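You operate a simulated robot arm through the tools that you are given. There is no shell and no other tool.

You run a simulated two-armed robot. Do the job below in one go: nothing can be reset, and whatever is moved stays where it is left.

TASK
Rinse the hanging cup at the sink and swing it to SEAT.
Fine: run water into it, close the water, empty it by the grey button; leave the purple dial and the ribbed cups.

It is judged by the outcome, as a careful person would: the job done as asked, and still so three seconds after it is handed in. It fails if anything else is knocked over, pushed out of place, dropped, spilled or broken.

THE ROBOT
Two 7-joint arms with fingered hands on one trunk that stands fixed in place. Base frame: the origin is at the foot of the trunk, x ahead of it, y to its left, z up. Readings come in mm, rad, newtons and seconds.
The left shoulder is at [47, 174, 1109], the right one opposite. With the tool pointing down near the work surface each hand reaches from about 300 to 740 mm from the base axis, measured 20 degrees to its own side. Payload 3.8 kg a hand.
Tool frame (each hand has its own): the origin (TCP) lies between the finger pads and is the grasp point; the fingertips stand 26 mm ahead of it; z points along the fingers, y is the line along which they close. The gripper opens to 132 mm; its body begins 73 mm behind the TCP. The gripper is a hand of 3 fingers: y runs from the thumb to the fingers, the wrist lies at [0, 0, -224] in the tool frame, and closing takes about 1.5 s.
Orientation is that of the tool frame in the base frame, as [roll, pitch, yaw] about the fixed x, y, z axes, in that order (R = Rz(yaw) Ry(pitch) Rx(roll)). With the fingers straight down and closing along the base's y, the tool's x points along the base's -x, its y along +y and its z along -z.

THE INTERFACE
- The arms move only by the tool servo_tool. It takes "left_increments", "right_increments" or both (then of equal length, played together; a hand with none holds still); each is a list of rows, each an object of numbers (a shift or turn left out is 0, a gripper value left out holds the last): "x", "y", "z": the shift along the tool's x, y, z in cm; "ax", "ay", "az": the turn, a rotation vector about the tool's x, y, z in rad. In form: [{"x": .., "y": .., "z": .., "ax": .., "ay": .., "az": ..}, ...]. A call has 1 to 20 rows; each row is the pose to reach, as a shift and turn from the pose commanded when the call began, along the tool's axes at that moment. "left_hand" and "right_hand" are, for a hand that has rows, the gripper command, from -1 (fully open) to 1 (shut), values between in proportion, set as the call begins (left out, the last holds). Rows are played at 5 a second. More than 50 mm and 0.15 rad between two rows, or a gripper value outside its range, and nothing of the call is played. A pose out of reach is approached as far as the arm can. The call stops where the force on the tool passes 40 N (or 10 N more than at its start, if that is more) or the arm is blocked; 0.2 s more then pass. Each finger travels about 108 mm/s and halts on what it meets, pressing with about 27 N; the grip force reading is that of the motor and also rises with nothing between the fingers. The clock runs only during rows and for 0.2 s after the last one: add rows that repeat a pose to give the fingers time. The reply holds the time, the measured pose of the TCP, the force on the tool along the base axes, the opening and the grip force, in the units named above and with some noise, with the torque about the TCP (base axes, N m) and any sound that the robot's microphone picked up.
- Cameras (640 x 400 px; columns grow to the right, rows downward): "scene" is now at [165.9, 45.6, 1048.6]; the picture's right is [0.59, -0.81, 0.00], its down [0.23, 0.17, -0.96] and it looks along [0.77, 0.56, 0.29] (base axes); focal length 214 px, centre (320, 200). "left" rides on the left gripper at [-62, 3, -92] in its tool frame; the picture's right is [-0.05, -1.00, 0.00], its down [0.83, -0.04, -0.55] and it looks along [0.55, -0.03, 0.83] (tool axes); focal length 230 px, centre (320, 200). "right" rides on the right gripper at [62, 3, -92] in its tool frame; the picture's right is [-0.05, 1.00, 0.00], its down [-0.83, -0.04, -0.56] and it looks along [-0.55, -0.03, 0.83] (tool axes); focal length 230 px, centre (320, 200). There is no depth. A picture from a camera that has moved, and an enlarged one, comes with that camera's place and axes in the base frame and with its lens.
- camera(camera): a new picture of that camera. It takes no simulated time.
- slide_trunk(by): moves the trunk up (or, below 0, down) by that many mm; the arms and the scene camera ride with it, the base frame stays. It gives what a move gives, with no picture.
- curl_fingers(finger1, finger2, thumb_bend, hand): sets how far each is bent, from 0 (flat) to 1 (curled in); at 0.3 the hand is open as for a grip, at 0.7 the pads meet at the TCP. One left out holds its place. A second passes; each finger stops where it meets its share of the squeeze, and holds until it gets a number again. A gripper value or a shape takes the hand back. It gives what a move gives, with no picture; readings hold the bend of each and the force on the fingers (four entries, about 0 where the hand has none), thumb and palm.
- hand_shape(shape, hand): the hand has 3 fingers and takes this shape, open, in about a second: jaw (thumb against the fingers, like two jaws); tri (thumb and two fingers); tip (a fingertip pinch); poke (one finger out to press); point (the index stretched); flat (the hand flat); cup (the hand cupped); fist (a fist). The gripper value then closes the fingers along that shape, each until it touches; the sizes above hold for jaw. It gives what a move gives, with no picture.
- pan_tilt(pan, tilt): turns the head with the scene camera to pan (to the left, within 1.047 rad either way) and tilt (down, from -0.506 to 1.204), counted from straight ahead of the robot (the tilt from the chest, where the trunk bows). It gives what a move gives.
- close_up(camera, box): a new picture of the part [left, top, right, bottom] of that camera's present view, enlarged. It takes no simulated time.
- finish_job(): hands the job in; it is judged then, once.

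Places have to be worked out from the pictures, the camera data and where the tool is seen. Open the grippers and draw the arms clear of the work before you hand the job in, unless the task says otherwise.

The tools are called after "Emit:" as a command line: name --argument value ..., lists and objects as JSON in quotes. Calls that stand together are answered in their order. servo_tool: Moves the arms, as the interface text tells. Its arguments: {"type":"object","properties":{"left_increments":{"type":"array","items":{"type":"object","properties":{"x":{"type":"number"},"y":{"type":"number"},"z":{"type":"number"},"ax":{"type":"number"},"ay":{"type":"number"},"az":{"type":"number"}}}},"left_hand":{"type":"number"},"right_increments":{"type":"array","items":{"type":"object","properties":{"x":{"type":"number"},"y":{"type":"number"},"z":{"type":"number"},"ax":{"type":"number"},"ay":{"type":"number"},"az":{"type":"number"}}}},"right_hand":{"type":"number"}},"required":[]} The other tools are called the same way: slide_trunk (by) moves the trunk up or down; hand_shape (shape, hand) gives the hand a shape; curl_fingers (finger1, finger2, thumb_bend, hand) moves the fingers one by one; pan_tilt (pan, tilt) turns the head that bears the scene camera; camera (camera) takes a picture; close_up (camera, box) takes an enlarged picture of a part of a camera's view; finish_job () hands the job in.

At the start:

```text
time: 0.0
left_tcp_pos: [292.2, 328.5, 1295.8]
left_ee_rot: [-3.141, 0.0, 3.14]
left_wrist_force: [-0.4, 0.3, 0.3]
left_moment: [0.01, -0.02, 0.01]
left_opening: 131.9
left_grasp_force: 0.1
left_shape: jaw
left_bend: [0.3, 0.3, 0.3]
left_finger forces: [0.1, 0.1, 0.0, 0.0, 0.0, 0.1]
right_tcp_pos: [300.2, 52.0, 1314.9]
right_ee_rot: [-3.141, 0.002, 3.14]
right_wrist_force: [0.9, 0.3, -0.3]
right_moment: [-0.01, 0.0, -0.04]
right_opening: 131.8
right_grasp_force: 0.1
right_shape: jaw
right_bend: [0.3, 0.3, 0.3]
right_finger forces: [0.0, 0.0, 0.1, 0.0, 0.0, 0.0]
trunk travel left (down, up): [-414.0, 68.0]
head pan, tilt (commanded): [0.627, -0.295]
```

scene: 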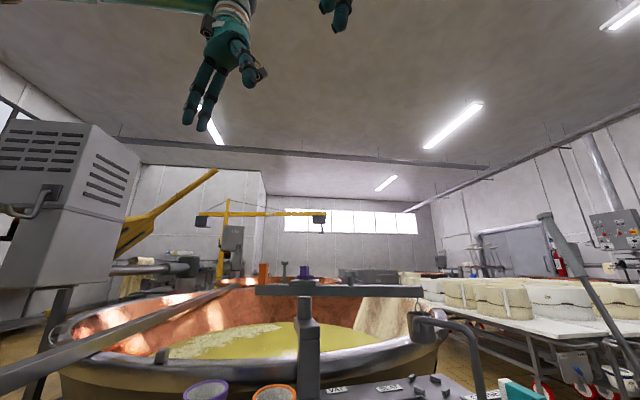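
right: 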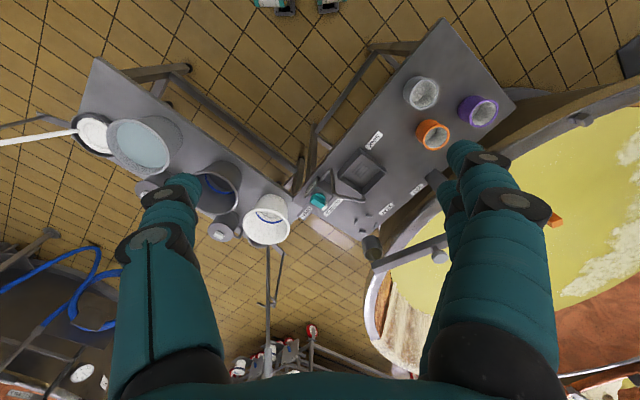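
left: 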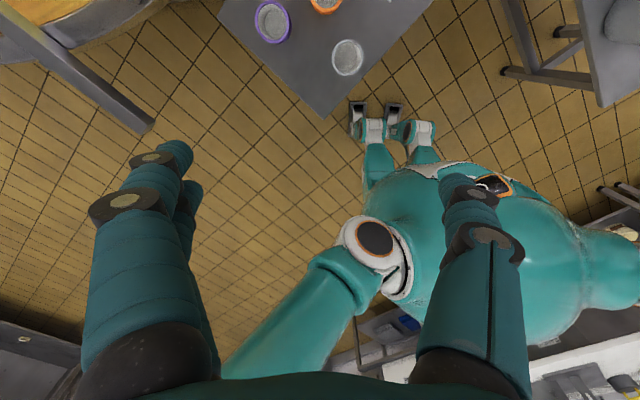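

The start pictures show a work table with cups, a sink and labels below the camera. I'll tilt the head down to see the work.

Emit:
pan_tilt --pan 0.3 --tilt 0.6

Emit:
camera --camera "scene"

```text
time: 1.2
left_tcp_pos: [291.7, 328.2, 1296.1]
left_ee_rot: [-3.141, 0.001, 3.141]
left_wrist_force: [-0.6, 0.0, 0.6]
left_moment: [0.02, 0.01, 0.0]
left_opening: 131.8
left_grasp_force: 0.1
left_shape: jaw
left_bend: [0.3, 0.3, 0.3]
left_finger forces: [0.1, 0.0, 0.0, 0.0, 0.0, 0.0]
right_tcp_pos: [299.6, 53.3, 1315.4]
right_ee_rot: [-3.141, 0.0, -3.142]
right_wrist_force: [0.4, 0.5, -0.1]
right_moment: [-0.01, 0.0, -0.01]
right_opening: 132.0
right_grasp_force: 0.1
right_shape: jaw
right_bend: [0.3, 0.3, 0.3]
right_finger forces: [0.0, 0.0, 0.0, 0.0, 0.0, 0.0]
trunk travel left (down, up): [-414.0, 68.0]
head pan, tilt (commanded): [0.3, 0.6]
```

```text
taken
camera scene: at [186.5, 25.5, 968.4], right [0.3, -0.96, 0.0], down [-0.54, -0.17, -0.83], along [0.79, 0.24, -0.56], focal length 214 px, centre (320, 200)
```

scene: 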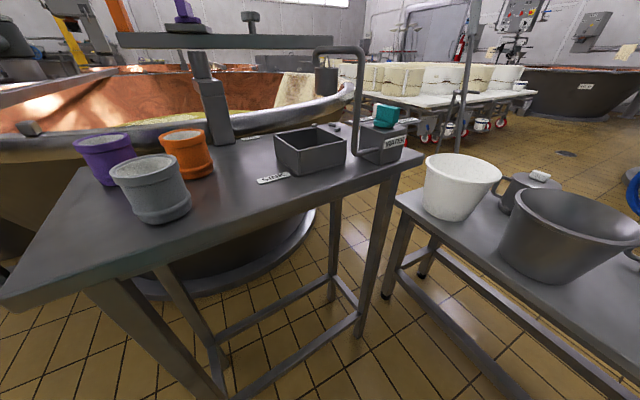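

There is a post with a cross bar, a small basin, a faucet with a teal handle and labels. I'll take close-ups.

Emit:
close_up --camera "scene" --box '[220, 20, 440, 200]'

Emit:
close_up --camera "scene" --box '[60, 0, 280, 220]'

Emit:
close_up --camera "right" --box '[280, 20, 530, 290]'

```text
2.22 times, centred on (330, 110) of scene
camera zoom: at [186.5, 25.5, 968.4], right [0.3, -0.96, 0.0], down [-0.54, -0.17, -0.83], along [0.79, 0.24, -0.56], focal length 477 px, centre (298, 400)
```

zoom: 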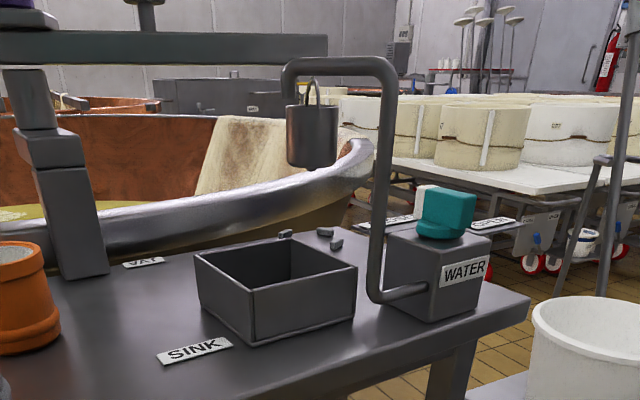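

```text
1.82 times, centred on (170, 110) of scene
camera zoom: at [186.5, 25.5, 968.4], right [0.3, -0.96, 0.0], down [-0.54, -0.17, -0.83], along [0.79, 0.24, -0.56], focal length 390 px, centre (593, 364)
```

zoom: 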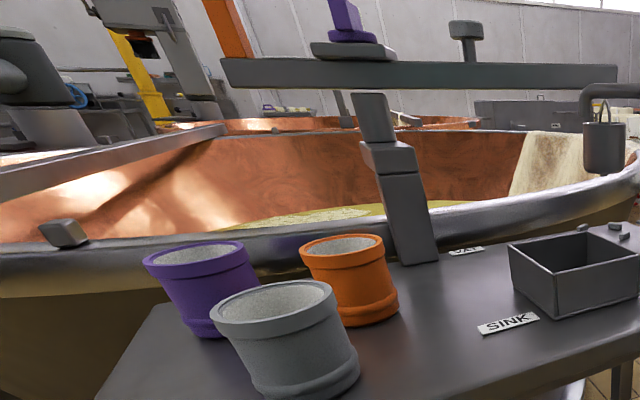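

```text
1.48 times, centred on (405, 155) of right
camera zoom: at [237.8, 54.9, 1407.2], right [0.05, 1.0, 0.0], down [0.83, -0.04, 0.56], along [0.55, -0.03, -0.83], focal length 341 px, centre (194, 267)
```

zoom: 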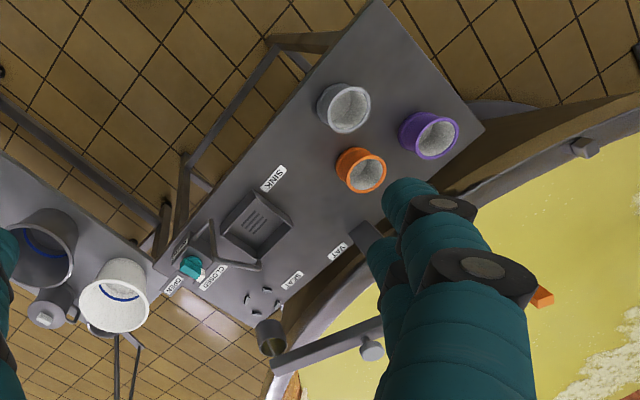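

I'll pan left and look at the crane bar, the purple dial and the grey button.

Emit:
pan_tilt --pan 0.6 --tilt 0.3

Emit:
camera --camera "scene"

Emit:
close_up --camera "scene" --box '[200, 100, 500, 300]'

```text
time: 2.0
left_tcp_pos: [292.9, 327.5, 1296.5]
left_ee_rot: [3.141, 0.0, 3.14]
left_wrist_force: [-0.1, 0.0, -0.1]
left_moment: [0.02, -0.02, -0.05]
left_opening: 132.1
left_grasp_force: 0.1
left_shape: jaw
left_bend: [0.3, 0.3, 0.3]
left_finger forces: [0.0, 0.0, 0.1, 0.0, 0.1, 0.1]
right_tcp_pos: [300.1, 51.4, 1315.6]
right_ee_rot: [-3.141, 0.0, -3.141]
right_wrist_force: [0.7, 0.8, 0.3]
right_moment: [0.01, 0.02, -0.01]
right_opening: 131.9
right_grasp_force: 0.0
right_shape: jaw
right_bend: [0.3, 0.3, 0.3]
right_finger forces: [0.0, 0.0, 0.0, 0.0, 0.0, 0.0]
trunk travel left (down, up): [-414.0, 68.0]
head pan, tilt (commanded): [0.6, 0.3]
```

```text
taken
camera scene: at [179.1, 52.0, 995.8], right [0.56, -0.83, 0.0], down [-0.24, -0.17, -0.96], along [0.79, 0.54, -0.3], focal length 214 px, centre (320, 200)
```

scene: 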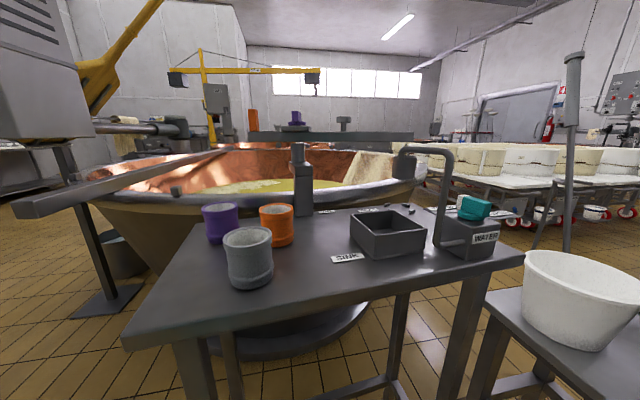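

```text
2.00 times, centred on (350, 200) of scene
camera zoom: at [179.1, 52.0, 995.8], right [0.56, -0.83, 0.0], down [-0.24, -0.17, -0.96], along [0.79, 0.54, -0.3], focal length 429 px, centre (260, 200)
```

zoom: 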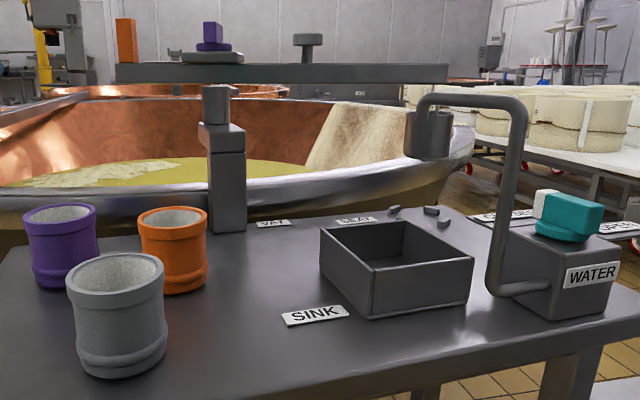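

I judge the sink basin at about (533,155), the spout near (543,143,957), the teal lever near (582,29,885), the grey button near (661,315,1025) and the cup now near (743,182,916) over the three SEAT pins. I'll shift both hands left to get a better view from the right hand camera.

Emit:
servo_tool --left_increments '[{"y": 4}, {"y": 8}, {"y": 12}, {"y": 16}]' --right_increments '[{"y": 4}, {"y": 8}, {"y": 12}, {"y": 16}]'

Emit:
camera --camera "right"

```text
time: 3.0
left_tcp_pos: [291.3, 489.5, 1290.0]
left_ee_rot: [3.141, 0.005, 3.14]
left_wrist_force: [1.4, 0.9, -0.5]
left_moment: [-0.01, -0.04, -0.02]
left_opening: 132.0
left_grasp_force: 0.1
left_shape: jaw
left_bend: [0.3, 0.3, 0.3]
left_finger forces: [0.1, 0.0, 0.0, 0.1, 0.1, 0.1]
left hand out of reach, approached as far as the arm can: row 4
right_tcp_pos: [293.2, 199.5, 1291.5]
right_ee_rot: [3.138, 0.001, -3.141]
right_wrist_force: [0.2, 0.2, 0.4]
right_moment: [0.01, 0.01, -0.01]
right_opening: 132.0
right_grasp_force: 0.1
right_shape: jaw
right_bend: [0.3, 0.3, 0.3]
right_finger forces: [0.0, 0.0, 0.0, 0.0, 0.0, 0.1]
right hand out of reach, approached as far as the arm can: row 3, 4
trunk travel left (down, up): [-414.0, 68.0]
head pan, tilt (commanded): [0.6, 0.3]
```

```text
taken
camera right: at [231.2, 202.1, 1384.2], right [0.05, 1.0, 0.0], down [0.83, -0.04, 0.56], along [0.56, -0.03, -0.83], focal length 230 px, centre (320, 200)
```

right: 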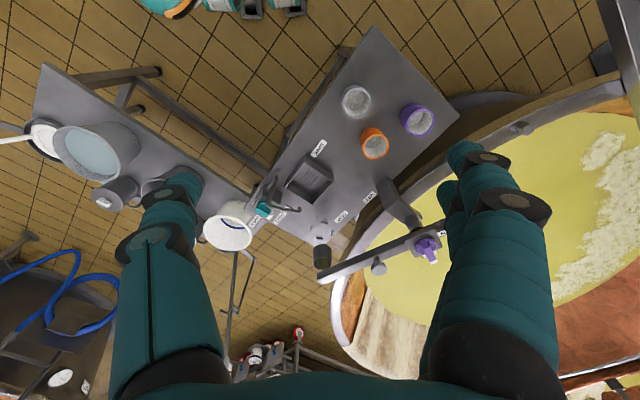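

Emit:
close_up --camera "right" --box '[240, 120, 460, 300]'

Emit:
close_up --camera "right" --box '[240, 170, 350, 270]'

Emit:
close_up --camera "right" --box '[310, 180, 460, 300]'

```text
2.22 times, centred on (350, 210) of right
camera zoom: at [231.2, 202.1, 1384.2], right [0.05, 1.0, 0.0], down [0.83, -0.04, 0.56], along [0.56, -0.03, -0.83], focal length 511 px, centre (253, 178)
```

zoom: 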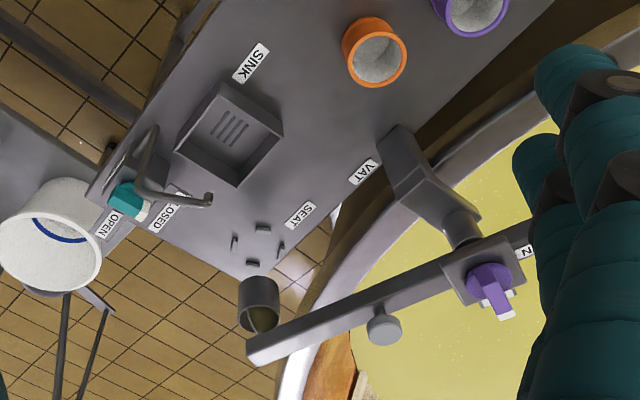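

```text
4.00 times, centred on (295, 220) of right
camera zoom: at [231.2, 202.1, 1384.2], right [0.05, 1.0, 0.0], down [0.83, -0.04, 0.56], along [0.56, -0.03, -0.83], focal length 920 px, centre (420, 120)
```

zoom: 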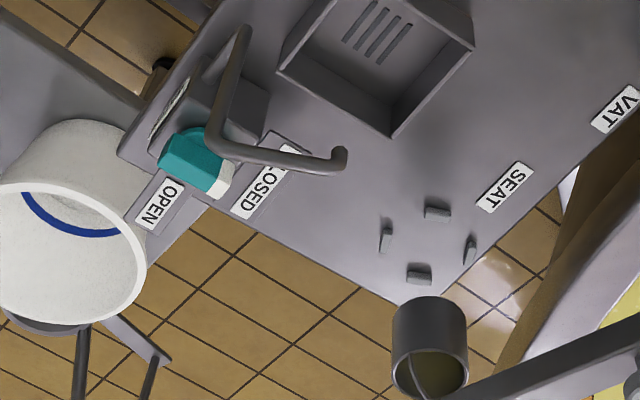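

```text
3.33 times, centred on (385, 240) of right
camera zoom: at [231.2, 202.1, 1384.2], right [0.05, 1.0, 0.0], down [0.83, -0.04, 0.56], along [0.56, -0.03, -0.83], focal length 767 px, centre (103, 67)
```

zoom: 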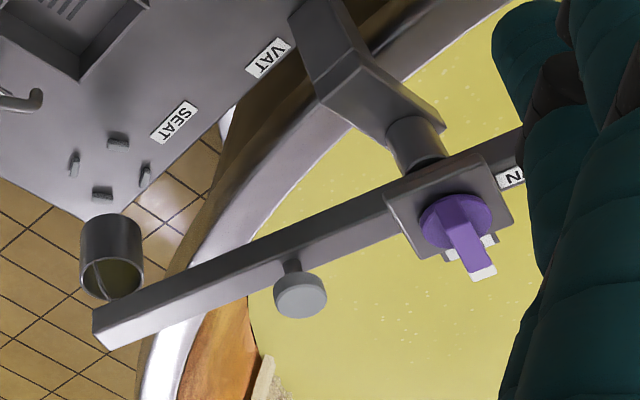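

The right camera view shows the crane clearly: the cup mouth is near (737,184,946), over the SEAT pins. The pivot and dial are near (614,419), and the orange post on the bar's left end is near (570,535,1022). I'll raise the trunk and look again at the bar top and the labels.

Emit:
slide_trunk --by 68

Emit:
pan_tilt --pan 0.75 --tilt 0.15

Emit:
camera --camera "scene"

Emit:
close_up --camera "scene" --box '[220, 120, 420, 260]'

```text
time: 4.1
left_tcp_pos: [295.3, 489.0, 1357.7]
left_ee_rot: [3.141, -0.002, -3.142]
left_wrist_force: [-0.1, 0.3, -0.1]
left_moment: [0.02, 0.05, -0.01]
left_opening: 132.1
left_grasp_force: 0.0
left_shape: jaw
left_bend: [0.3, 0.3, 0.3]
left_finger forces: [0.0, 0.1, 0.0, 0.1, 0.0, 0.0]
right_tcp_pos: [246.7, 197.7, 1393.7]
right_ee_rot: [3.141, 0.13, -3.141]
right_wrist_force: [0.5, 0.4, -0.6]
right_moment: [-0.02, 0.03, 0.03]
right_opening: 132.0
right_grasp_force: 0.1
right_shape: jaw
right_bend: [0.3, 0.3, 0.3]
right_finger forces: [0.1, 0.0, 0.1, 0.1, 0.0, 0.0]
trunk travel left (down, up): [-482.0, 0.0]
head pan, tilt (commanded): [0.6, 0.3]
```

```text
time: 4.8
left_tcp_pos: [294.5, 488.3, 1359.4]
left_ee_rot: [-3.14, -0.001, 3.14]
left_wrist_force: [0.7, 0.3, 0.1]
left_moment: [0.01, -0.02, -0.01]
left_opening: 132.0
left_grasp_force: 0.1
left_shape: jaw
left_bend: [0.3, 0.3, 0.3]
left_finger forces: [0.1, 0.1, 0.1, 0.1, 0.0, 0.0]
right_tcp_pos: [244.6, 197.7, 1394.0]
right_ee_rot: [3.141, 0.131, 3.14]
right_wrist_force: [-0.2, 0.4, -0.6]
right_moment: [0.03, -0.01, 0.01]
right_opening: 131.9
right_grasp_force: 0.0
right_shape: jaw
right_bend: [0.3, 0.3, 0.3]
right_finger forces: [0.0, 0.0, 0.1, 0.1, 0.0, 0.1]
trunk travel left (down, up): [-482.0, 0.0]
head pan, tilt (commanded): [0.75, 0.15]
```

```text
taken
camera scene: at [177.5, 62.6, 1103.1], right [0.68, -0.73, 0.0], down [-0.11, -0.1, -0.99], along [0.72, 0.67, -0.15], focal length 214 px, centre (320, 200)
```

scene: 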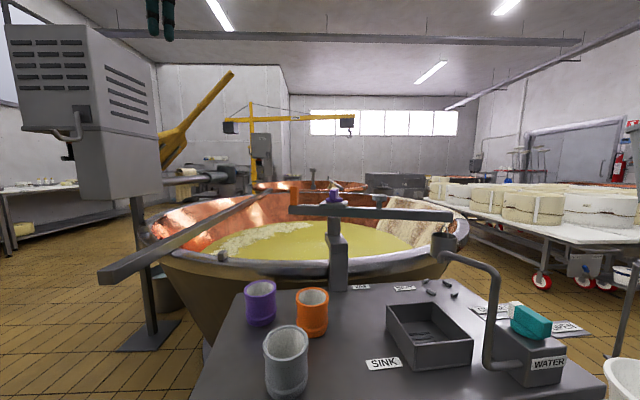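

```text
2.86 times, centred on (320, 190) of scene
camera zoom: at [177.5, 62.6, 1103.1], right [0.68, -0.73, 0.0], down [-0.11, -0.1, -0.99], along [0.72, 0.67, -0.15], focal length 613 px, centre (320, 229)
```

zoom: 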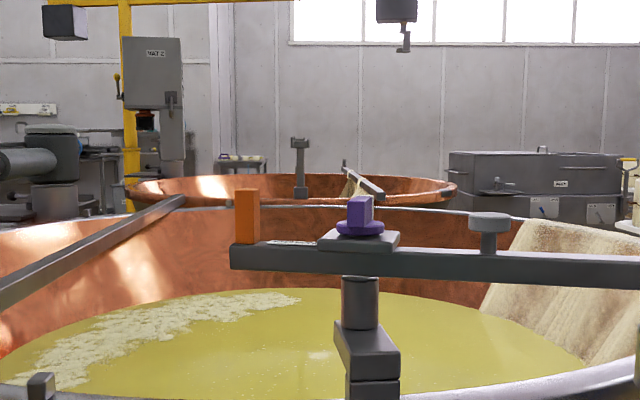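

The bar carries the orange post, the purple dial and the grey mushroom button. I'll check the right camera from its new pose, and zoom the scene view on the cup and the lever.

Emit:
camera --camera "right"

Emit:
close_up --camera "scene" --box '[410, 180, 610, 320]'

Emit:
close_up --camera "scene" --box '[280, 180, 380, 250]'

```text
taken
camera right: at [171.5, 200.6, 1478.6], right [0.05, 1.0, 0.01], down [0.75, -0.04, 0.66], along [0.66, -0.03, -0.75], focal length 230 px, centre (320, 200)
```

right: 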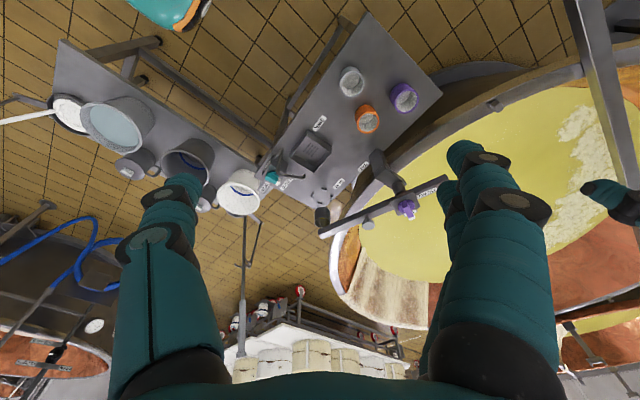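

```text
2.86 times, centred on (510, 250) of scene
camera zoom: at [177.5, 62.6, 1103.1], right [0.68, -0.73, 0.0], down [-0.11, -0.1, -0.99], along [0.72, 0.67, -0.15], focal length 613 px, centre (-223, 57)
```

zoom: 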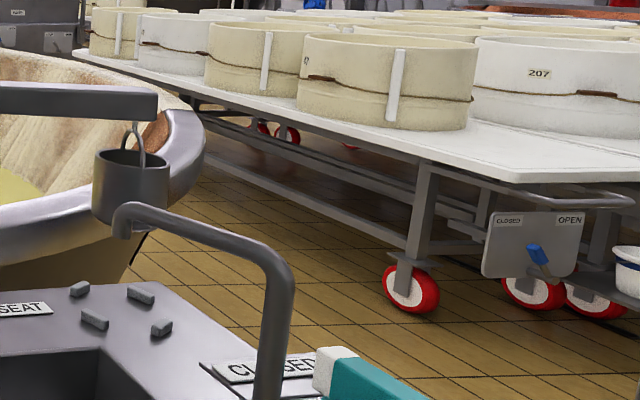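

```text
5.71 times, centred on (330, 215) of scene
camera zoom: at [177.5, 62.6, 1103.1], right [0.68, -0.73, 0.0], down [-0.11, -0.1, -0.99], along [0.72, 0.67, -0.15], focal length 1226 px, centre (263, 114)
```

zoom: 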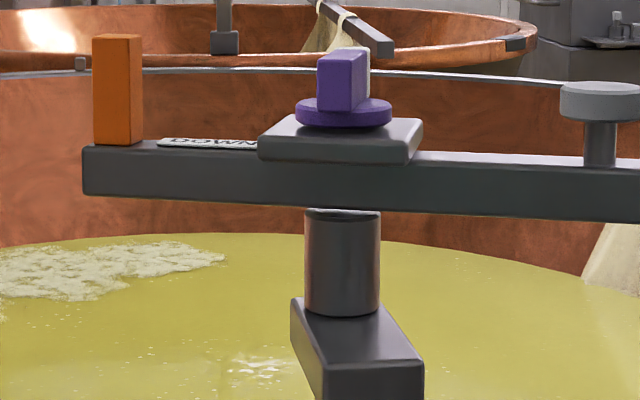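

The label beside the dial seems to read "DOWN", so the dial would be the hoist, which I'll leave alone. The lever's white tip appears to point at CLOSED. I'll bring the right hand above and behind the lever for a closer look.

Emit:
servo_tool --right_increments '[{"x": -2.4, "y": -2, "z": 3}, {"x": -4.8, "y": -4, "z": 6}, {"x": -7.2, "y": -6, "z": 9}, {"x": -9.6, "y": -8, "z": 12}, {"x": -12, "y": -10, "z": 15}, {"x": -14.4, "y": -12, "z": 18}, {"x": -16.8, "y": -14, "z": 21}, {"x": -19.2, "y": -16, "z": 24}, {"x": -21, "y": -18, "z": 27}]'

Emit:
camera --camera "right"

```text
time: 6.8
left_tcp_pos: [293.8, 488.3, 1358.8]
left_ee_rot: [-3.141, 0.0, -3.141]
left_wrist_force: [0.1, 0.3, 0.2]
left_moment: [0.01, -0.01, 0.0]
left_opening: 132.1
left_grasp_force: 0.1
left_shape: jaw
left_bend: [0.3, 0.3, 0.3]
left_finger forces: [0.1, 0.1, 0.0, 0.0, 0.0, 0.0]
right_tcp_pos: [490.8, 22.8, 1154.9]
right_ee_rot: [3.141, 0.131, -3.141]
right_wrist_force: [-0.5, -0.1, 0.8]
right_moment: [0.01, 0.01, -0.03]
right_opening: 131.7
right_grasp_force: 0.1
right_shape: jaw
right_bend: [0.3, 0.3, 0.3]
right_finger forces: [0.0, 0.0, 0.0, 0.0, 0.1, 0.1]
trunk travel left (down, up): [-482.0, 0.0]
head pan, tilt (commanded): [0.75, 0.15]
```

```text
taken
camera right: at [417.2, 24.7, 1237.9], right [0.05, 1.0, 0.01], down [0.75, -0.04, 0.66], along [0.66, -0.03, -0.75], focal length 230 px, centre (320, 200)
```

right: 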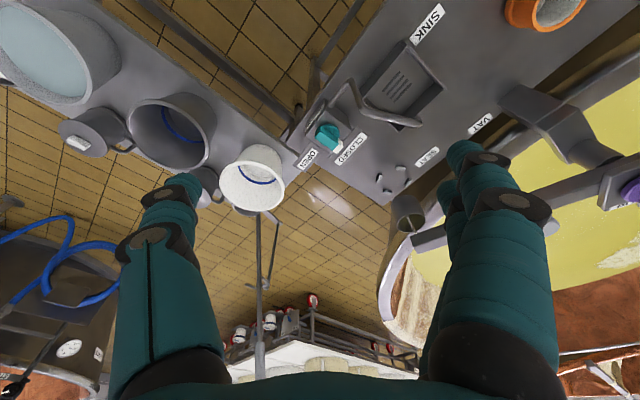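

Now the lever is in clear view; I'll enlarge it.

Emit:
close_up --camera "right" --box '[270, 60, 430, 220]'

Emit:
close_up --camera "right" --box '[285, 85, 385, 185]'

```text
2.50 times, centred on (350, 140) of right
camera zoom: at [417.2, 24.7, 1237.9], right [0.05, 1.0, 0.01], down [0.75, -0.04, 0.66], along [0.66, -0.03, -0.75], focal length 575 px, centre (245, 350)
```

zoom: 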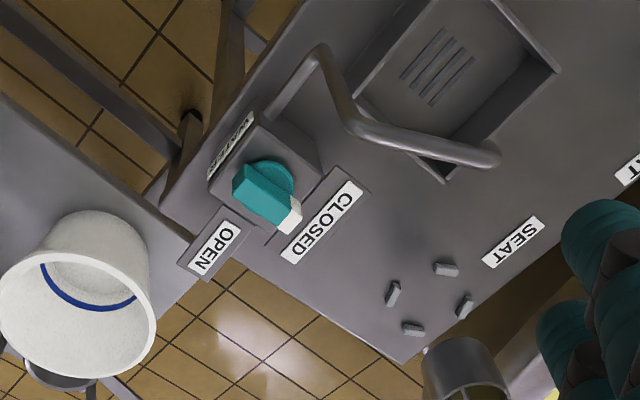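

```text
4.00 times, centred on (335, 135) of right
camera zoom: at [417.2, 24.7, 1237.9], right [0.05, 1.0, 0.01], down [0.75, -0.04, 0.66], along [0.66, -0.03, -0.75], focal length 920 px, centre (260, 460)
```

zoom: 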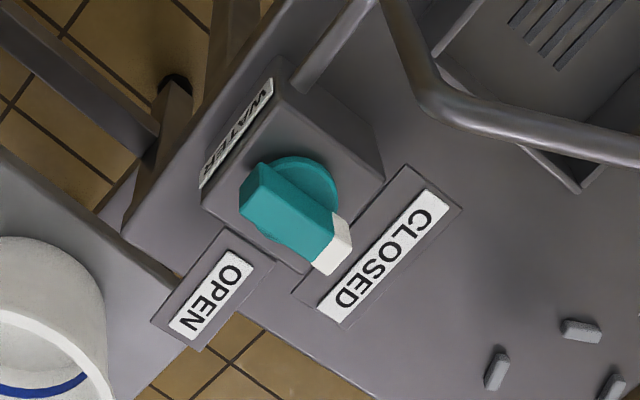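

The knob handle points its white tip at CLOSED, at about 52° from +x. OPEN lies about −36°, a quarter turn clockwise from above, with the knob axis near (590,32). I'll look with the scene camera to get the handle's height.

Emit:
pan_tilt --pan 0.1 --tilt 0.4

Emit:
camera --camera "scene"

Emit:
close_up --camera "scene" --box '[220, 130, 400, 250]'

```text
time: 7.8
left_tcp_pos: [293.4, 488.4, 1358.9]
left_ee_rot: [-3.14, 0.0, 3.141]
left_wrist_force: [0.3, 0.8, -0.6]
left_moment: [-0.01, 0.01, 0.01]
left_opening: 132.0
left_grasp_force: 0.0
left_shape: jaw
left_bend: [0.3, 0.3, 0.3]
left_finger forces: [0.1, 0.0, 0.0, 0.1, 0.0, 0.0]
right_tcp_pos: [488.7, 23.2, 1156.0]
right_ee_rot: [3.138, 0.133, -3.141]
right_wrist_force: [0.0, -0.7, -0.5]
right_moment: [-0.01, 0.0, 0.02]
right_opening: 132.1
right_grasp_force: 0.1
right_shape: jaw
right_bend: [0.3, 0.3, 0.3]
right_finger forces: [0.0, 0.0, 0.0, 0.0, 0.0, 0.0]
trunk travel left (down, up): [-482.0, 0.0]
head pan, tilt (commanded): [0.099, 0.4]
```

```text
taken
camera scene: at [201.5, 8.6, 1080.1], right [0.1, -0.99, 0.0], down [-0.39, -0.04, -0.92], along [0.92, 0.09, -0.39], focal length 214 px, centre (320, 200)
```

scene: 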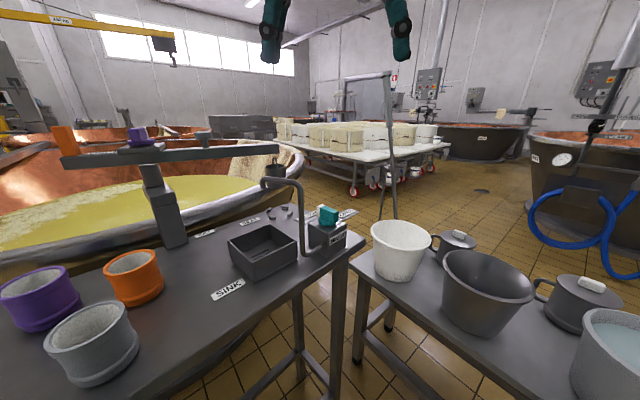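

```text
3.33 times, centred on (310, 190) of scene
camera zoom: at [201.5, 8.6, 1080.1], right [0.1, -0.99, 0.0], down [-0.39, -0.04, -0.92], along [0.92, 0.09, -0.39], focal length 715 px, centre (353, 233)
```

zoom: 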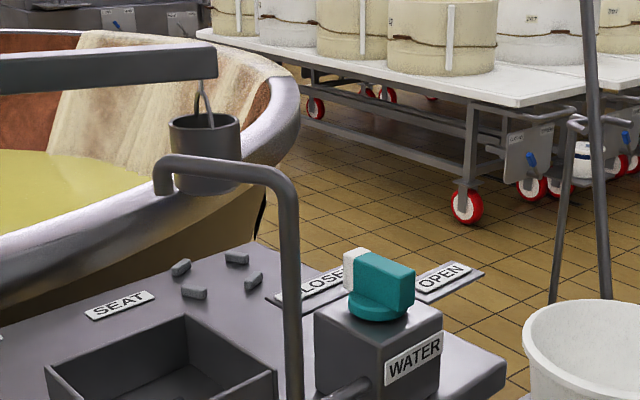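

The handle block of the knob spans about z 876–896, and the orange post is near (565,527), z 997–1050. I'll bring the left hand to a tilted pre-grasp in front of the orange post to see it with its own camera.

Emit:
servo_tool --left_increments '[{"x": -2.9, "y": 0.05, "z": 3.6, "ax": -0.027, "ay": -0.11, "az": -0.065}, {"x": -5.8, "y": 0.1, "z": 7.3, "ax": -0.054, "ay": -0.22, "az": -0.13}, {"x": -8.7, "y": 0.15, "z": 10.9, "ax": -0.081, "ay": -0.33, "az": -0.195}, {"x": -11.5, "y": 0.2, "z": 14.6, "ax": -0.107, "ay": -0.44, "az": -0.26}, {"x": -14.4, "y": 0.2, "z": 18.2, "ax": -0.134, "ay": -0.55, "az": -0.325}, {"x": -17.3, "y": 0.3, "z": 21.9, "ax": -0.161, "ay": -0.66, "az": -0.39}, {"x": -20.2, "y": 0.3, "z": 25.5, "ax": -0.188, "ay": -0.769, "az": -0.4545}]'

Emit:
camera --camera "left"

Emit:
pan_tilt --pan 0.75 --tilt 0.15

Emit:
camera --camera "scene"

```text
time: 9.4
left_tcp_pos: [496.4, 490.7, 1104.6]
left_ee_rot: [3.141, 0.784, -2.666]
left_wrist_force: [0.2, -0.8, -1.3]
left_moment: [-0.03, -0.01, 0.02]
left_opening: 131.8
left_grasp_force: 0.1
left_shape: jaw
left_bend: [0.3, 0.3, 0.3]
left_finger forces: [0.0, 0.1, 0.0, 0.0, 0.0, 0.0]
right_tcp_pos: [490.8, 22.9, 1152.9]
right_ee_rot: [3.14, 0.132, -3.141]
right_wrist_force: [-0.2, -0.4, 0.4]
right_moment: [0.02, -0.03, 0.0]
right_opening: 131.8
right_grasp_force: 0.1
right_shape: jaw
right_bend: [0.3, 0.3, 0.3]
right_finger forces: [0.0, 0.0, 0.1, 0.1, 0.0, 0.1]
trunk travel left (down, up): [-482.0, 0.0]
head pan, tilt (commanded): [0.099, 0.4]
```

```text
taken
camera left: at [476.0, 483.3, 1214.0], right [0.49, -0.87, 0.04], down [-0.85, -0.49, -0.19], along [0.19, 0.06, -0.98], focal length 230 px, centre (320, 200)
```

left: 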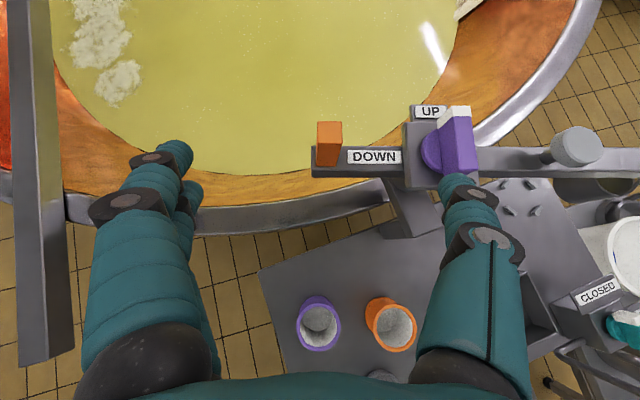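

```text
time: 10.4
left_tcp_pos: [495.4, 491.9, 1106.3]
left_ee_rot: [-3.142, 0.783, -2.662]
left_wrist_force: [-0.2, 0.1, 0.0]
left_moment: [0.0, 0.01, -0.01]
left_opening: 131.8
left_grasp_force: 0.1
left_shape: jaw
left_bend: [0.3, 0.3, 0.3]
left_finger forces: [0.0, 0.0, 0.0, 0.0, 0.0, 0.1]
right_tcp_pos: [490.3, 22.2, 1153.9]
right_ee_rot: [3.14, 0.132, -3.141]
right_wrist_force: [0.1, 0.0, -0.9]
right_moment: [0.02, -0.04, -0.01]
right_opening: 131.8
right_grasp_force: 0.1
right_shape: jaw
right_bend: [0.3, 0.3, 0.3]
right_finger forces: [0.0, 0.0, 0.0, 0.0, 0.1, 0.1]
trunk travel left (down, up): [-482.0, 0.0]
head pan, tilt (commanded): [0.75, 0.15]
```

```text
taken
camera scene: at [177.2, 62.5, 1103.3], right [0.68, -0.73, 0.0], down [-0.11, -0.1, -0.99], along [0.72, 0.67, -0.15], focal length 214 px, centre (320, 200)
```

scene: 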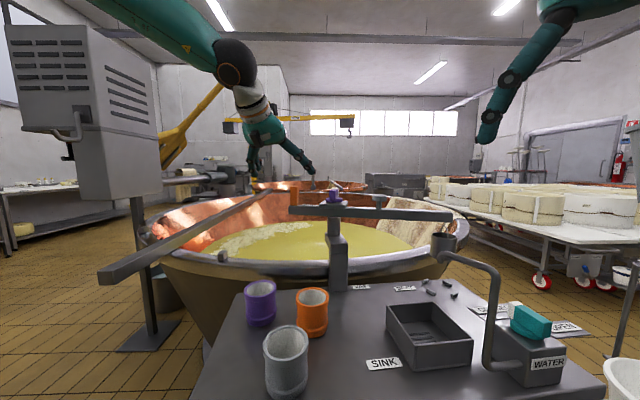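

The dial's labels read UP and DOWN and it points at UP, so it stays untouched. The orange post works out at (560,513,1024), with the pivot near (608,422). I'll narrow the left hand so the thumb clears the dial plate, then advance partway and look.

Emit:
servo_tool --left_increments '[{"x": 0.4, "y": -0.5, "z": 1}, {"x": 0.8, "y": -1.0, "z": 2.5}, {"x": 0.8, "y": -1.0, "z": 4}, {"x": 0.8, "y": -1.0, "z": 4}, {"x": 0.8, "y": -1.0, "z": 4}]' --left_hand 0.1

Emit:
camera --camera "left"

Emit:
close_up --camera "scene" --box '[220, 100, 420, 240]'

```text
time: 11.6
left_tcp_pos: [520.8, 491.7, 1070.0]
left_ee_rot: [-3.141, 0.786, -2.662]
left_wrist_force: [0.9, -0.1, -0.7]
left_moment: [0.01, -0.01, -0.03]
left_opening: 59.9
left_grasp_force: 0.0
left_shape: jaw
left_bend: [0.73, 0.73, 0.7]
left_finger forces: [0.0, 0.0, 0.0, 0.0, 0.1, 0.0]
right_tcp_pos: [490.6, 23.1, 1155.0]
right_ee_rot: [3.14, 0.131, 3.141]
right_wrist_force: [0.0, 0.1, 0.0]
right_moment: [0.02, 0.02, -0.03]
right_opening: 132.0
right_grasp_force: 0.0
right_shape: jaw
right_bend: [0.3, 0.3, 0.3]
right_finger forces: [0.0, 0.0, 0.0, 0.1, 0.1, 0.1]
trunk travel left (down, up): [-482.0, 0.0]
head pan, tilt (commanded): [0.75, 0.15]
```

```text
taken
camera left: at [499.9, 484.6, 1179.4], right [0.49, -0.87, 0.04], down [-0.85, -0.49, -0.19], along [0.19, 0.06, -0.98], focal length 230 px, centre (320, 200)
```

left: 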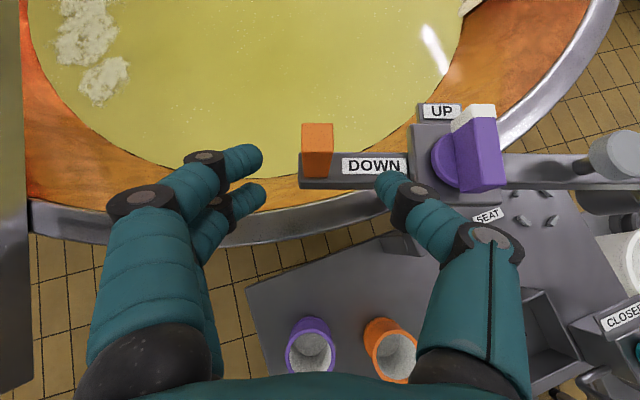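

```text
2.86 times, centred on (320, 170) of scene
camera zoom: at [177.2, 62.6, 1103.3], right [0.68, -0.73, 0.0], down [-0.11, -0.1, -0.99], along [0.72, 0.67, -0.15], focal length 613 px, centre (320, 286)
```

zoom: 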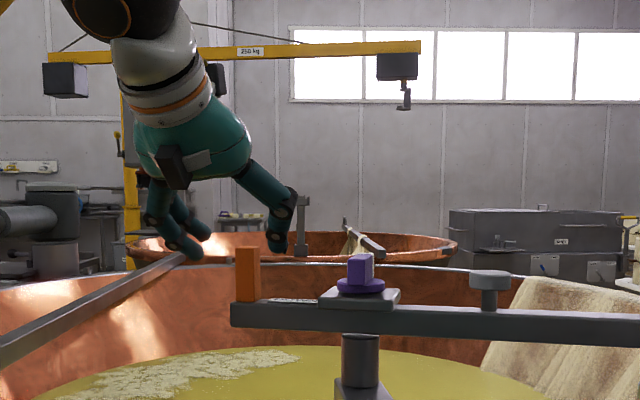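

The post sits centred between the fingers at (559.5,513). I'll advance straight 5.8 cm and look again before gripping.

Emit:
servo_tool --left_increments '[{"z": 1.5}, {"z": 3}, {"z": 4.5}, {"y": 0.1, "z": 5.8}]'

Emit:
camera --camera "left"

Emit:
close_up --camera "scene" --box '[220, 120, 420, 260]'

```text
time: 12.6
left_tcp_pos: [557.5, 513.0, 1029.6]
left_ee_rot: [-3.141, 0.783, -2.66]
left_wrist_force: [0.1, -0.7, -0.3]
left_moment: [0.04, -0.01, -0.01]
left_opening: 59.8
left_grasp_force: 0.0
left_shape: jaw
left_bend: [0.73, 0.73, 0.7]
left_finger forces: [0.0, 0.0, 0.0, 0.0, 0.1, 0.0]
right_tcp_pos: [490.4, 23.8, 1155.7]
right_ee_rot: [3.141, 0.131, -3.141]
right_wrist_force: [0.3, -0.3, -0.3]
right_moment: [0.0, -0.01, 0.0]
right_opening: 131.9
right_grasp_force: 0.0
right_shape: jaw
right_bend: [0.3, 0.3, 0.3]
right_finger forces: [0.0, 0.0, 0.1, 0.0, 0.0, 0.1]
trunk travel left (down, up): [-482.0, 0.0]
head pan, tilt (commanded): [0.75, 0.15]
```

```text
taken
camera left: at [535.5, 505.6, 1138.0], right [0.49, -0.87, 0.04], down [-0.85, -0.49, -0.19], along [0.19, 0.06, -0.98], focal length 230 px, centre (320, 200)
```

left: 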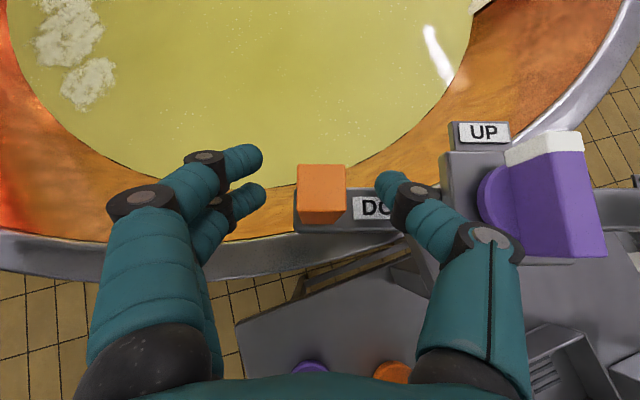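

```text
2.86 times, centred on (320, 190) of scene
camera zoom: at [177.3, 62.7, 1103.3], right [0.68, -0.73, 0.0], down [-0.11, -0.1, -0.99], along [0.72, 0.67, -0.15], focal length 613 px, centre (320, 229)
```

zoom: 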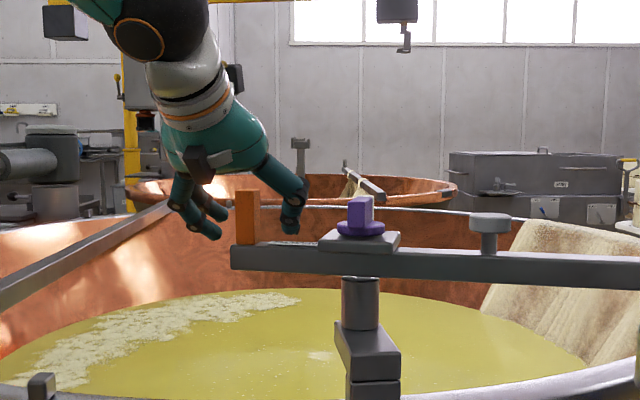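

The TCP (557.5,513,1030) coincides with the post, so I'll close the left hand on it while holding still.

Emit:
servo_tool --left_increments '[{"z": 0}, {"z": 0}, {"z": 0}, {"z": 0}, {"z": 0}, {"z": 0}]' --left_hand 1

Emit:
camera --camera "left"

Emit:
camera --camera "scene"

```text
time: 14.0
left_tcp_pos: [556.3, 512.5, 1029.5]
left_ee_rot: [3.141, 0.784, -2.661]
left_wrist_force: [3.0, 1.8, 0.1]
left_moment: [0.1, 0.2, 0.19]
left_opening: 4.6
left_grasp_force: 27.1
left_shape: jaw
left_bend: [0.64, 0.72, 0.71]
left_finger forces: [9.6, 13.6, 0.0, 0.0, 21.4, 0.1]
right_tcp_pos: [489.7, 23.1, 1155.0]
right_ee_rot: [3.14, 0.131, -3.141]
right_wrist_force: [0.4, -0.6, 0.1]
right_moment: [0.0, -0.02, 0.04]
right_opening: 131.9
right_grasp_force: 0.0
right_shape: jaw
right_bend: [0.3, 0.3, 0.3]
right_finger forces: [0.0, 0.0, 0.0, 0.2, 0.1, 0.0]
trunk travel left (down, up): [-482.0, 0.0]
head pan, tilt (commanded): [0.75, 0.15]
```

```text
taken
camera left: at [535.6, 505.7, 1138.1], right [0.49, -0.87, 0.04], down [-0.85, -0.49, -0.19], along [0.19, 0.06, -0.98], focal length 230 px, centre (320, 200)
```

left: 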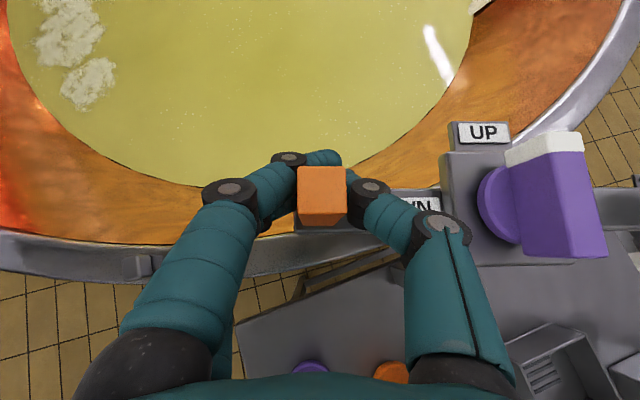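

```text
taken
camera scene: at [177.5, 62.9, 1103.3], right [0.68, -0.73, 0.0], down [-0.11, -0.1, -0.99], along [0.72, 0.67, -0.15], focal length 214 px, centre (320, 200)
```

scene: 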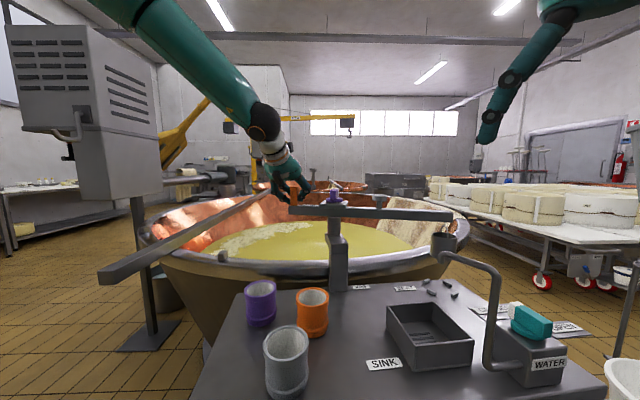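

The fingers have closed round the post (finger forces 10–21 N), with tips wrapped behind it. I'll try a small clockwise swing of 6° about the pivot and feel the resistance.

Emit:
servo_tool --left_increments '[{"x": -0.13, "y": 0.004, "z": 0.13, "ax": 0.0123, "az": 0.0124}, {"x": -0.257, "y": 0.008, "z": 0.257, "ax": 0.0246, "az": 0.0247}, {"x": -0.386, "y": 0.005, "z": 0.386, "ax": 0.037, "az": 0.0371}, {"x": -0.515, "y": 0.0025, "z": 0.514, "ax": 0.0493, "az": 0.0494}, {"x": -0.644, "y": -0.006, "z": 0.642, "ax": 0.0616, "az": 0.0618}, {"x": -0.772, "y": -0.015, "z": 0.77, "ax": 0.0739, "az": 0.0741}]'

Emit:
camera --camera "left"

Emit:
camera --camera "scene"

```text
time: 15.4
left_tcp_pos: [566.5, 518.0, 1029.6]
left_ee_rot: [3.14, 0.783, -2.768]
left_wrist_force: [-0.2, -0.4, -2.5]
left_moment: [0.1, 0.25, 0.15]
left_opening: 4.5
left_grasp_force: 27.0
left_shape: jaw
left_bend: [0.65, 0.72, 0.72]
left_finger forces: [9.1, 14.4, 0.0, 0.0, 19.8, 0.1]
right_tcp_pos: [489.2, 23.5, 1154.4]
right_ee_rot: [3.14, 0.131, -3.141]
right_wrist_force: [-0.1, -0.2, 0.8]
right_moment: [-0.02, -0.02, -0.03]
right_opening: 131.9
right_grasp_force: 0.1
right_shape: jaw
right_bend: [0.3, 0.3, 0.3]
right_finger forces: [0.0, 0.0, 0.1, 0.1, 0.1, 0.1]
trunk travel left (down, up): [-482.0, 0.0]
head pan, tilt (commanded): [0.75, 0.15]
```

```text
taken
camera left: at [544.5, 512.8, 1138.0], right [0.4, -0.92, 0.04], down [-0.9, -0.4, -0.19], along [0.19, 0.04, -0.98], focal length 230 px, centre (320, 200)
```

left: 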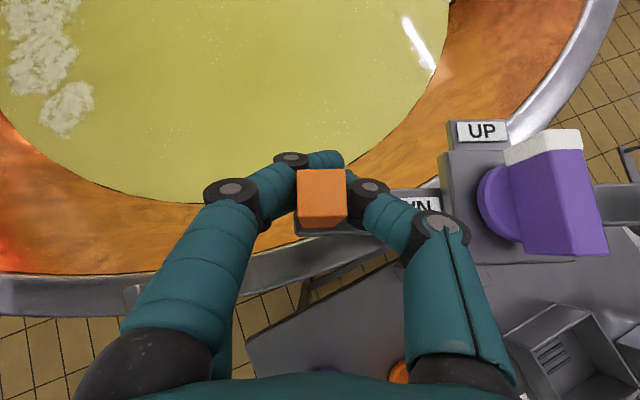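

```text
taken
camera scene: at [177.3, 62.7, 1103.3], right [0.68, -0.73, 0.0], down [-0.11, -0.1, -0.99], along [0.72, 0.67, -0.15], focal length 214 px, centre (320, 200)
```

scene: 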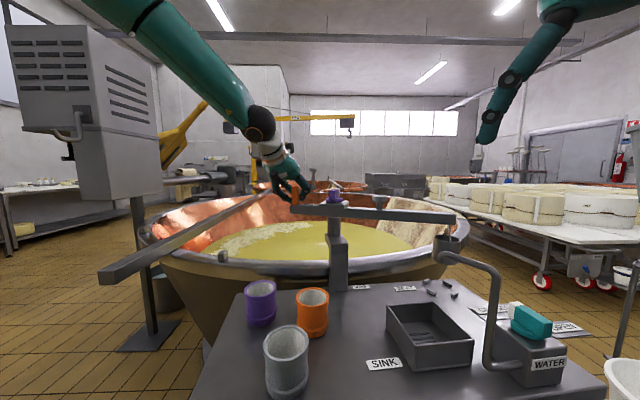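

The bar swings freely with almost no force and the dial stays fixed relative to the bar, so the pivot estimate is right. I'll continue another 22° and stop short of the spout to check clearance.

Emit:
servo_tool --left_increments '[{"x": -0.194, "y": 0.006, "z": 0.193, "ax": 0.0185, "az": 0.0186}, {"x": -0.518, "y": 0, "z": 0.515, "ax": 0.0492, "az": 0.0495}, {"x": -0.905, "y": -0.034, "z": 0.9, "ax": 0.0862, "az": 0.0866}, {"x": -1.291, "y": -0.096, "z": 1.284, "ax": 0.1231, "az": 0.1237}, {"x": -1.673, "y": -0.187, "z": 1.665, "ax": 0.16, "az": 0.1608}, {"x": -2.052, "y": -0.306, "z": 2.042, "ax": 0.197, "az": 0.198}, {"x": -2.426, "y": -0.452, "z": 2.414, "ax": 0.2339, "az": 0.2351}, {"x": -2.672, "y": -0.565, "z": 2.66, "ax": 0.2585, "az": 0.2598}, {"x": -2.794, "y": -0.626, "z": 2.78, "ax": 0.2708, "az": 0.2722}]'

Emit:
camera --camera "scene"

Emit:
camera --camera "right"

Emit:
camera --camera "left"

```text
time: 17.4
left_tcp_pos: [605.7, 528.4, 1029.1]
left_ee_rot: [3.139, 0.786, 3.132]
left_wrist_force: [1.2, 4.4, -0.3]
left_moment: [0.3, 0.17, 0.21]
left_opening: 4.0
left_grasp_force: 27.4
left_shape: jaw
left_bend: [0.65, 0.72, 0.72]
left_finger forces: [10.0, 16.4, 0.1, 0.0, 21.0, 0.0]
right_tcp_pos: [490.4, 23.1, 1155.1]
right_ee_rot: [3.139, 0.131, -3.141]
right_wrist_force: [-0.5, -0.4, 0.1]
right_moment: [0.0, -0.02, 0.0]
right_opening: 132.1
right_grasp_force: 0.0
right_shape: jaw
right_bend: [0.3, 0.3, 0.3]
right_finger forces: [0.0, 0.1, 0.1, 0.0, 0.1, 0.0]
trunk travel left (down, up): [-482.0, 0.0]
head pan, tilt (commanded): [0.75, 0.15]
```

```text
taken
camera scene: at [177.2, 63.0, 1103.3], right [0.68, -0.73, 0.0], down [-0.11, -0.1, -0.99], along [0.72, 0.67, -0.15], focal length 214 px, centre (320, 200)
```

scene: 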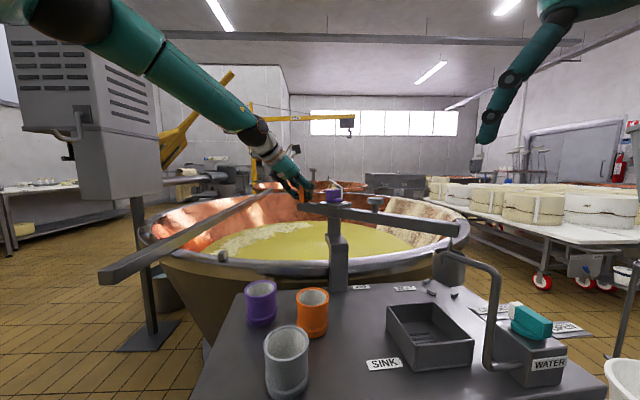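

```text
taken
camera right: at [416.4, 25.8, 1238.6], right [0.05, 1.0, 0.01], down [0.75, -0.04, 0.66], along [0.66, -0.03, -0.75], focal length 230 px, centre (320, 200)
```

right: 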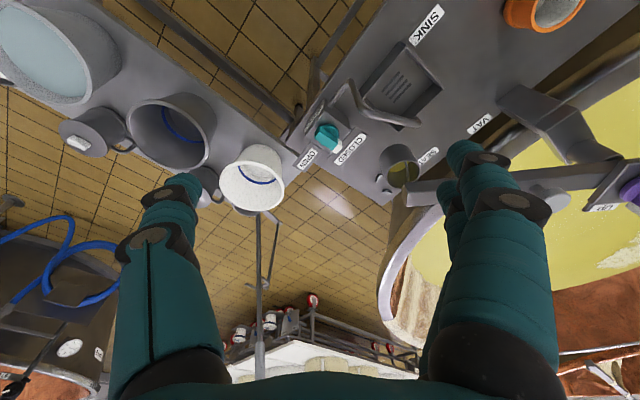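

```text
taken
camera left: at [582.8, 530.4, 1138.1], right [0.03, -1.0, 0.04], down [-0.98, -0.04, -0.2], along [0.2, -0.03, -0.98], focal length 230 px, centre (320, 200)
```

left: 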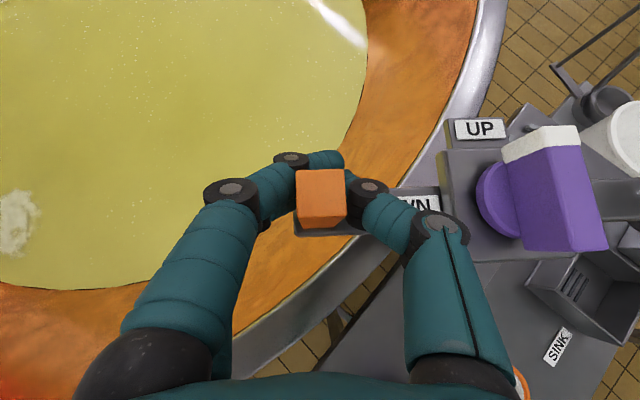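

The swing is smooth. I'll enlarge the scene and right views to check the cup and bar against the spout.

Emit:
close_up --camera "scene" --box '[400, 190, 560, 310]'

Emit:
close_up --camera "right" --box '[320, 60, 480, 220]'

```text
3.33 times, centred on (480, 250) of scene
camera zoom: at [177.2, 63.0, 1103.3], right [0.68, -0.73, 0.0], down [-0.11, -0.1, -0.99], along [0.72, 0.67, -0.15], focal length 715 px, centre (-213, 33)
```

zoom: 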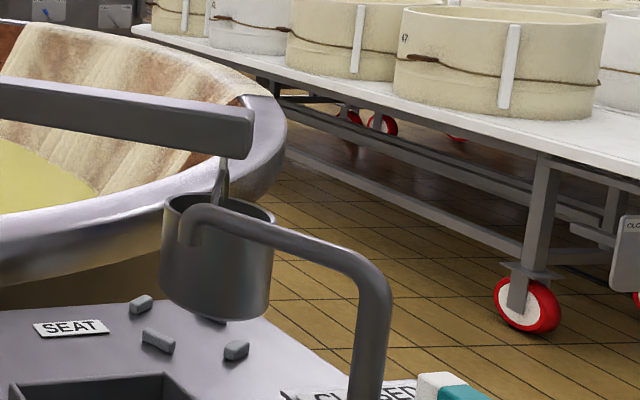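

```text
2.50 times, centred on (400, 140) of right
camera zoom: at [416.4, 25.8, 1238.6], right [0.05, 1.0, 0.01], down [0.75, -0.04, 0.66], along [0.66, -0.03, -0.75], focal length 575 px, centre (120, 350)
```

zoom: 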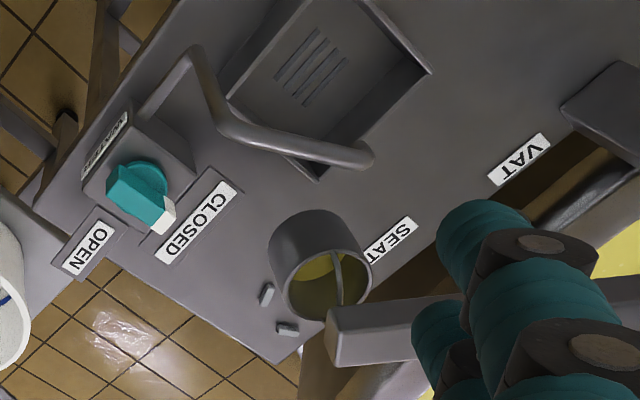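

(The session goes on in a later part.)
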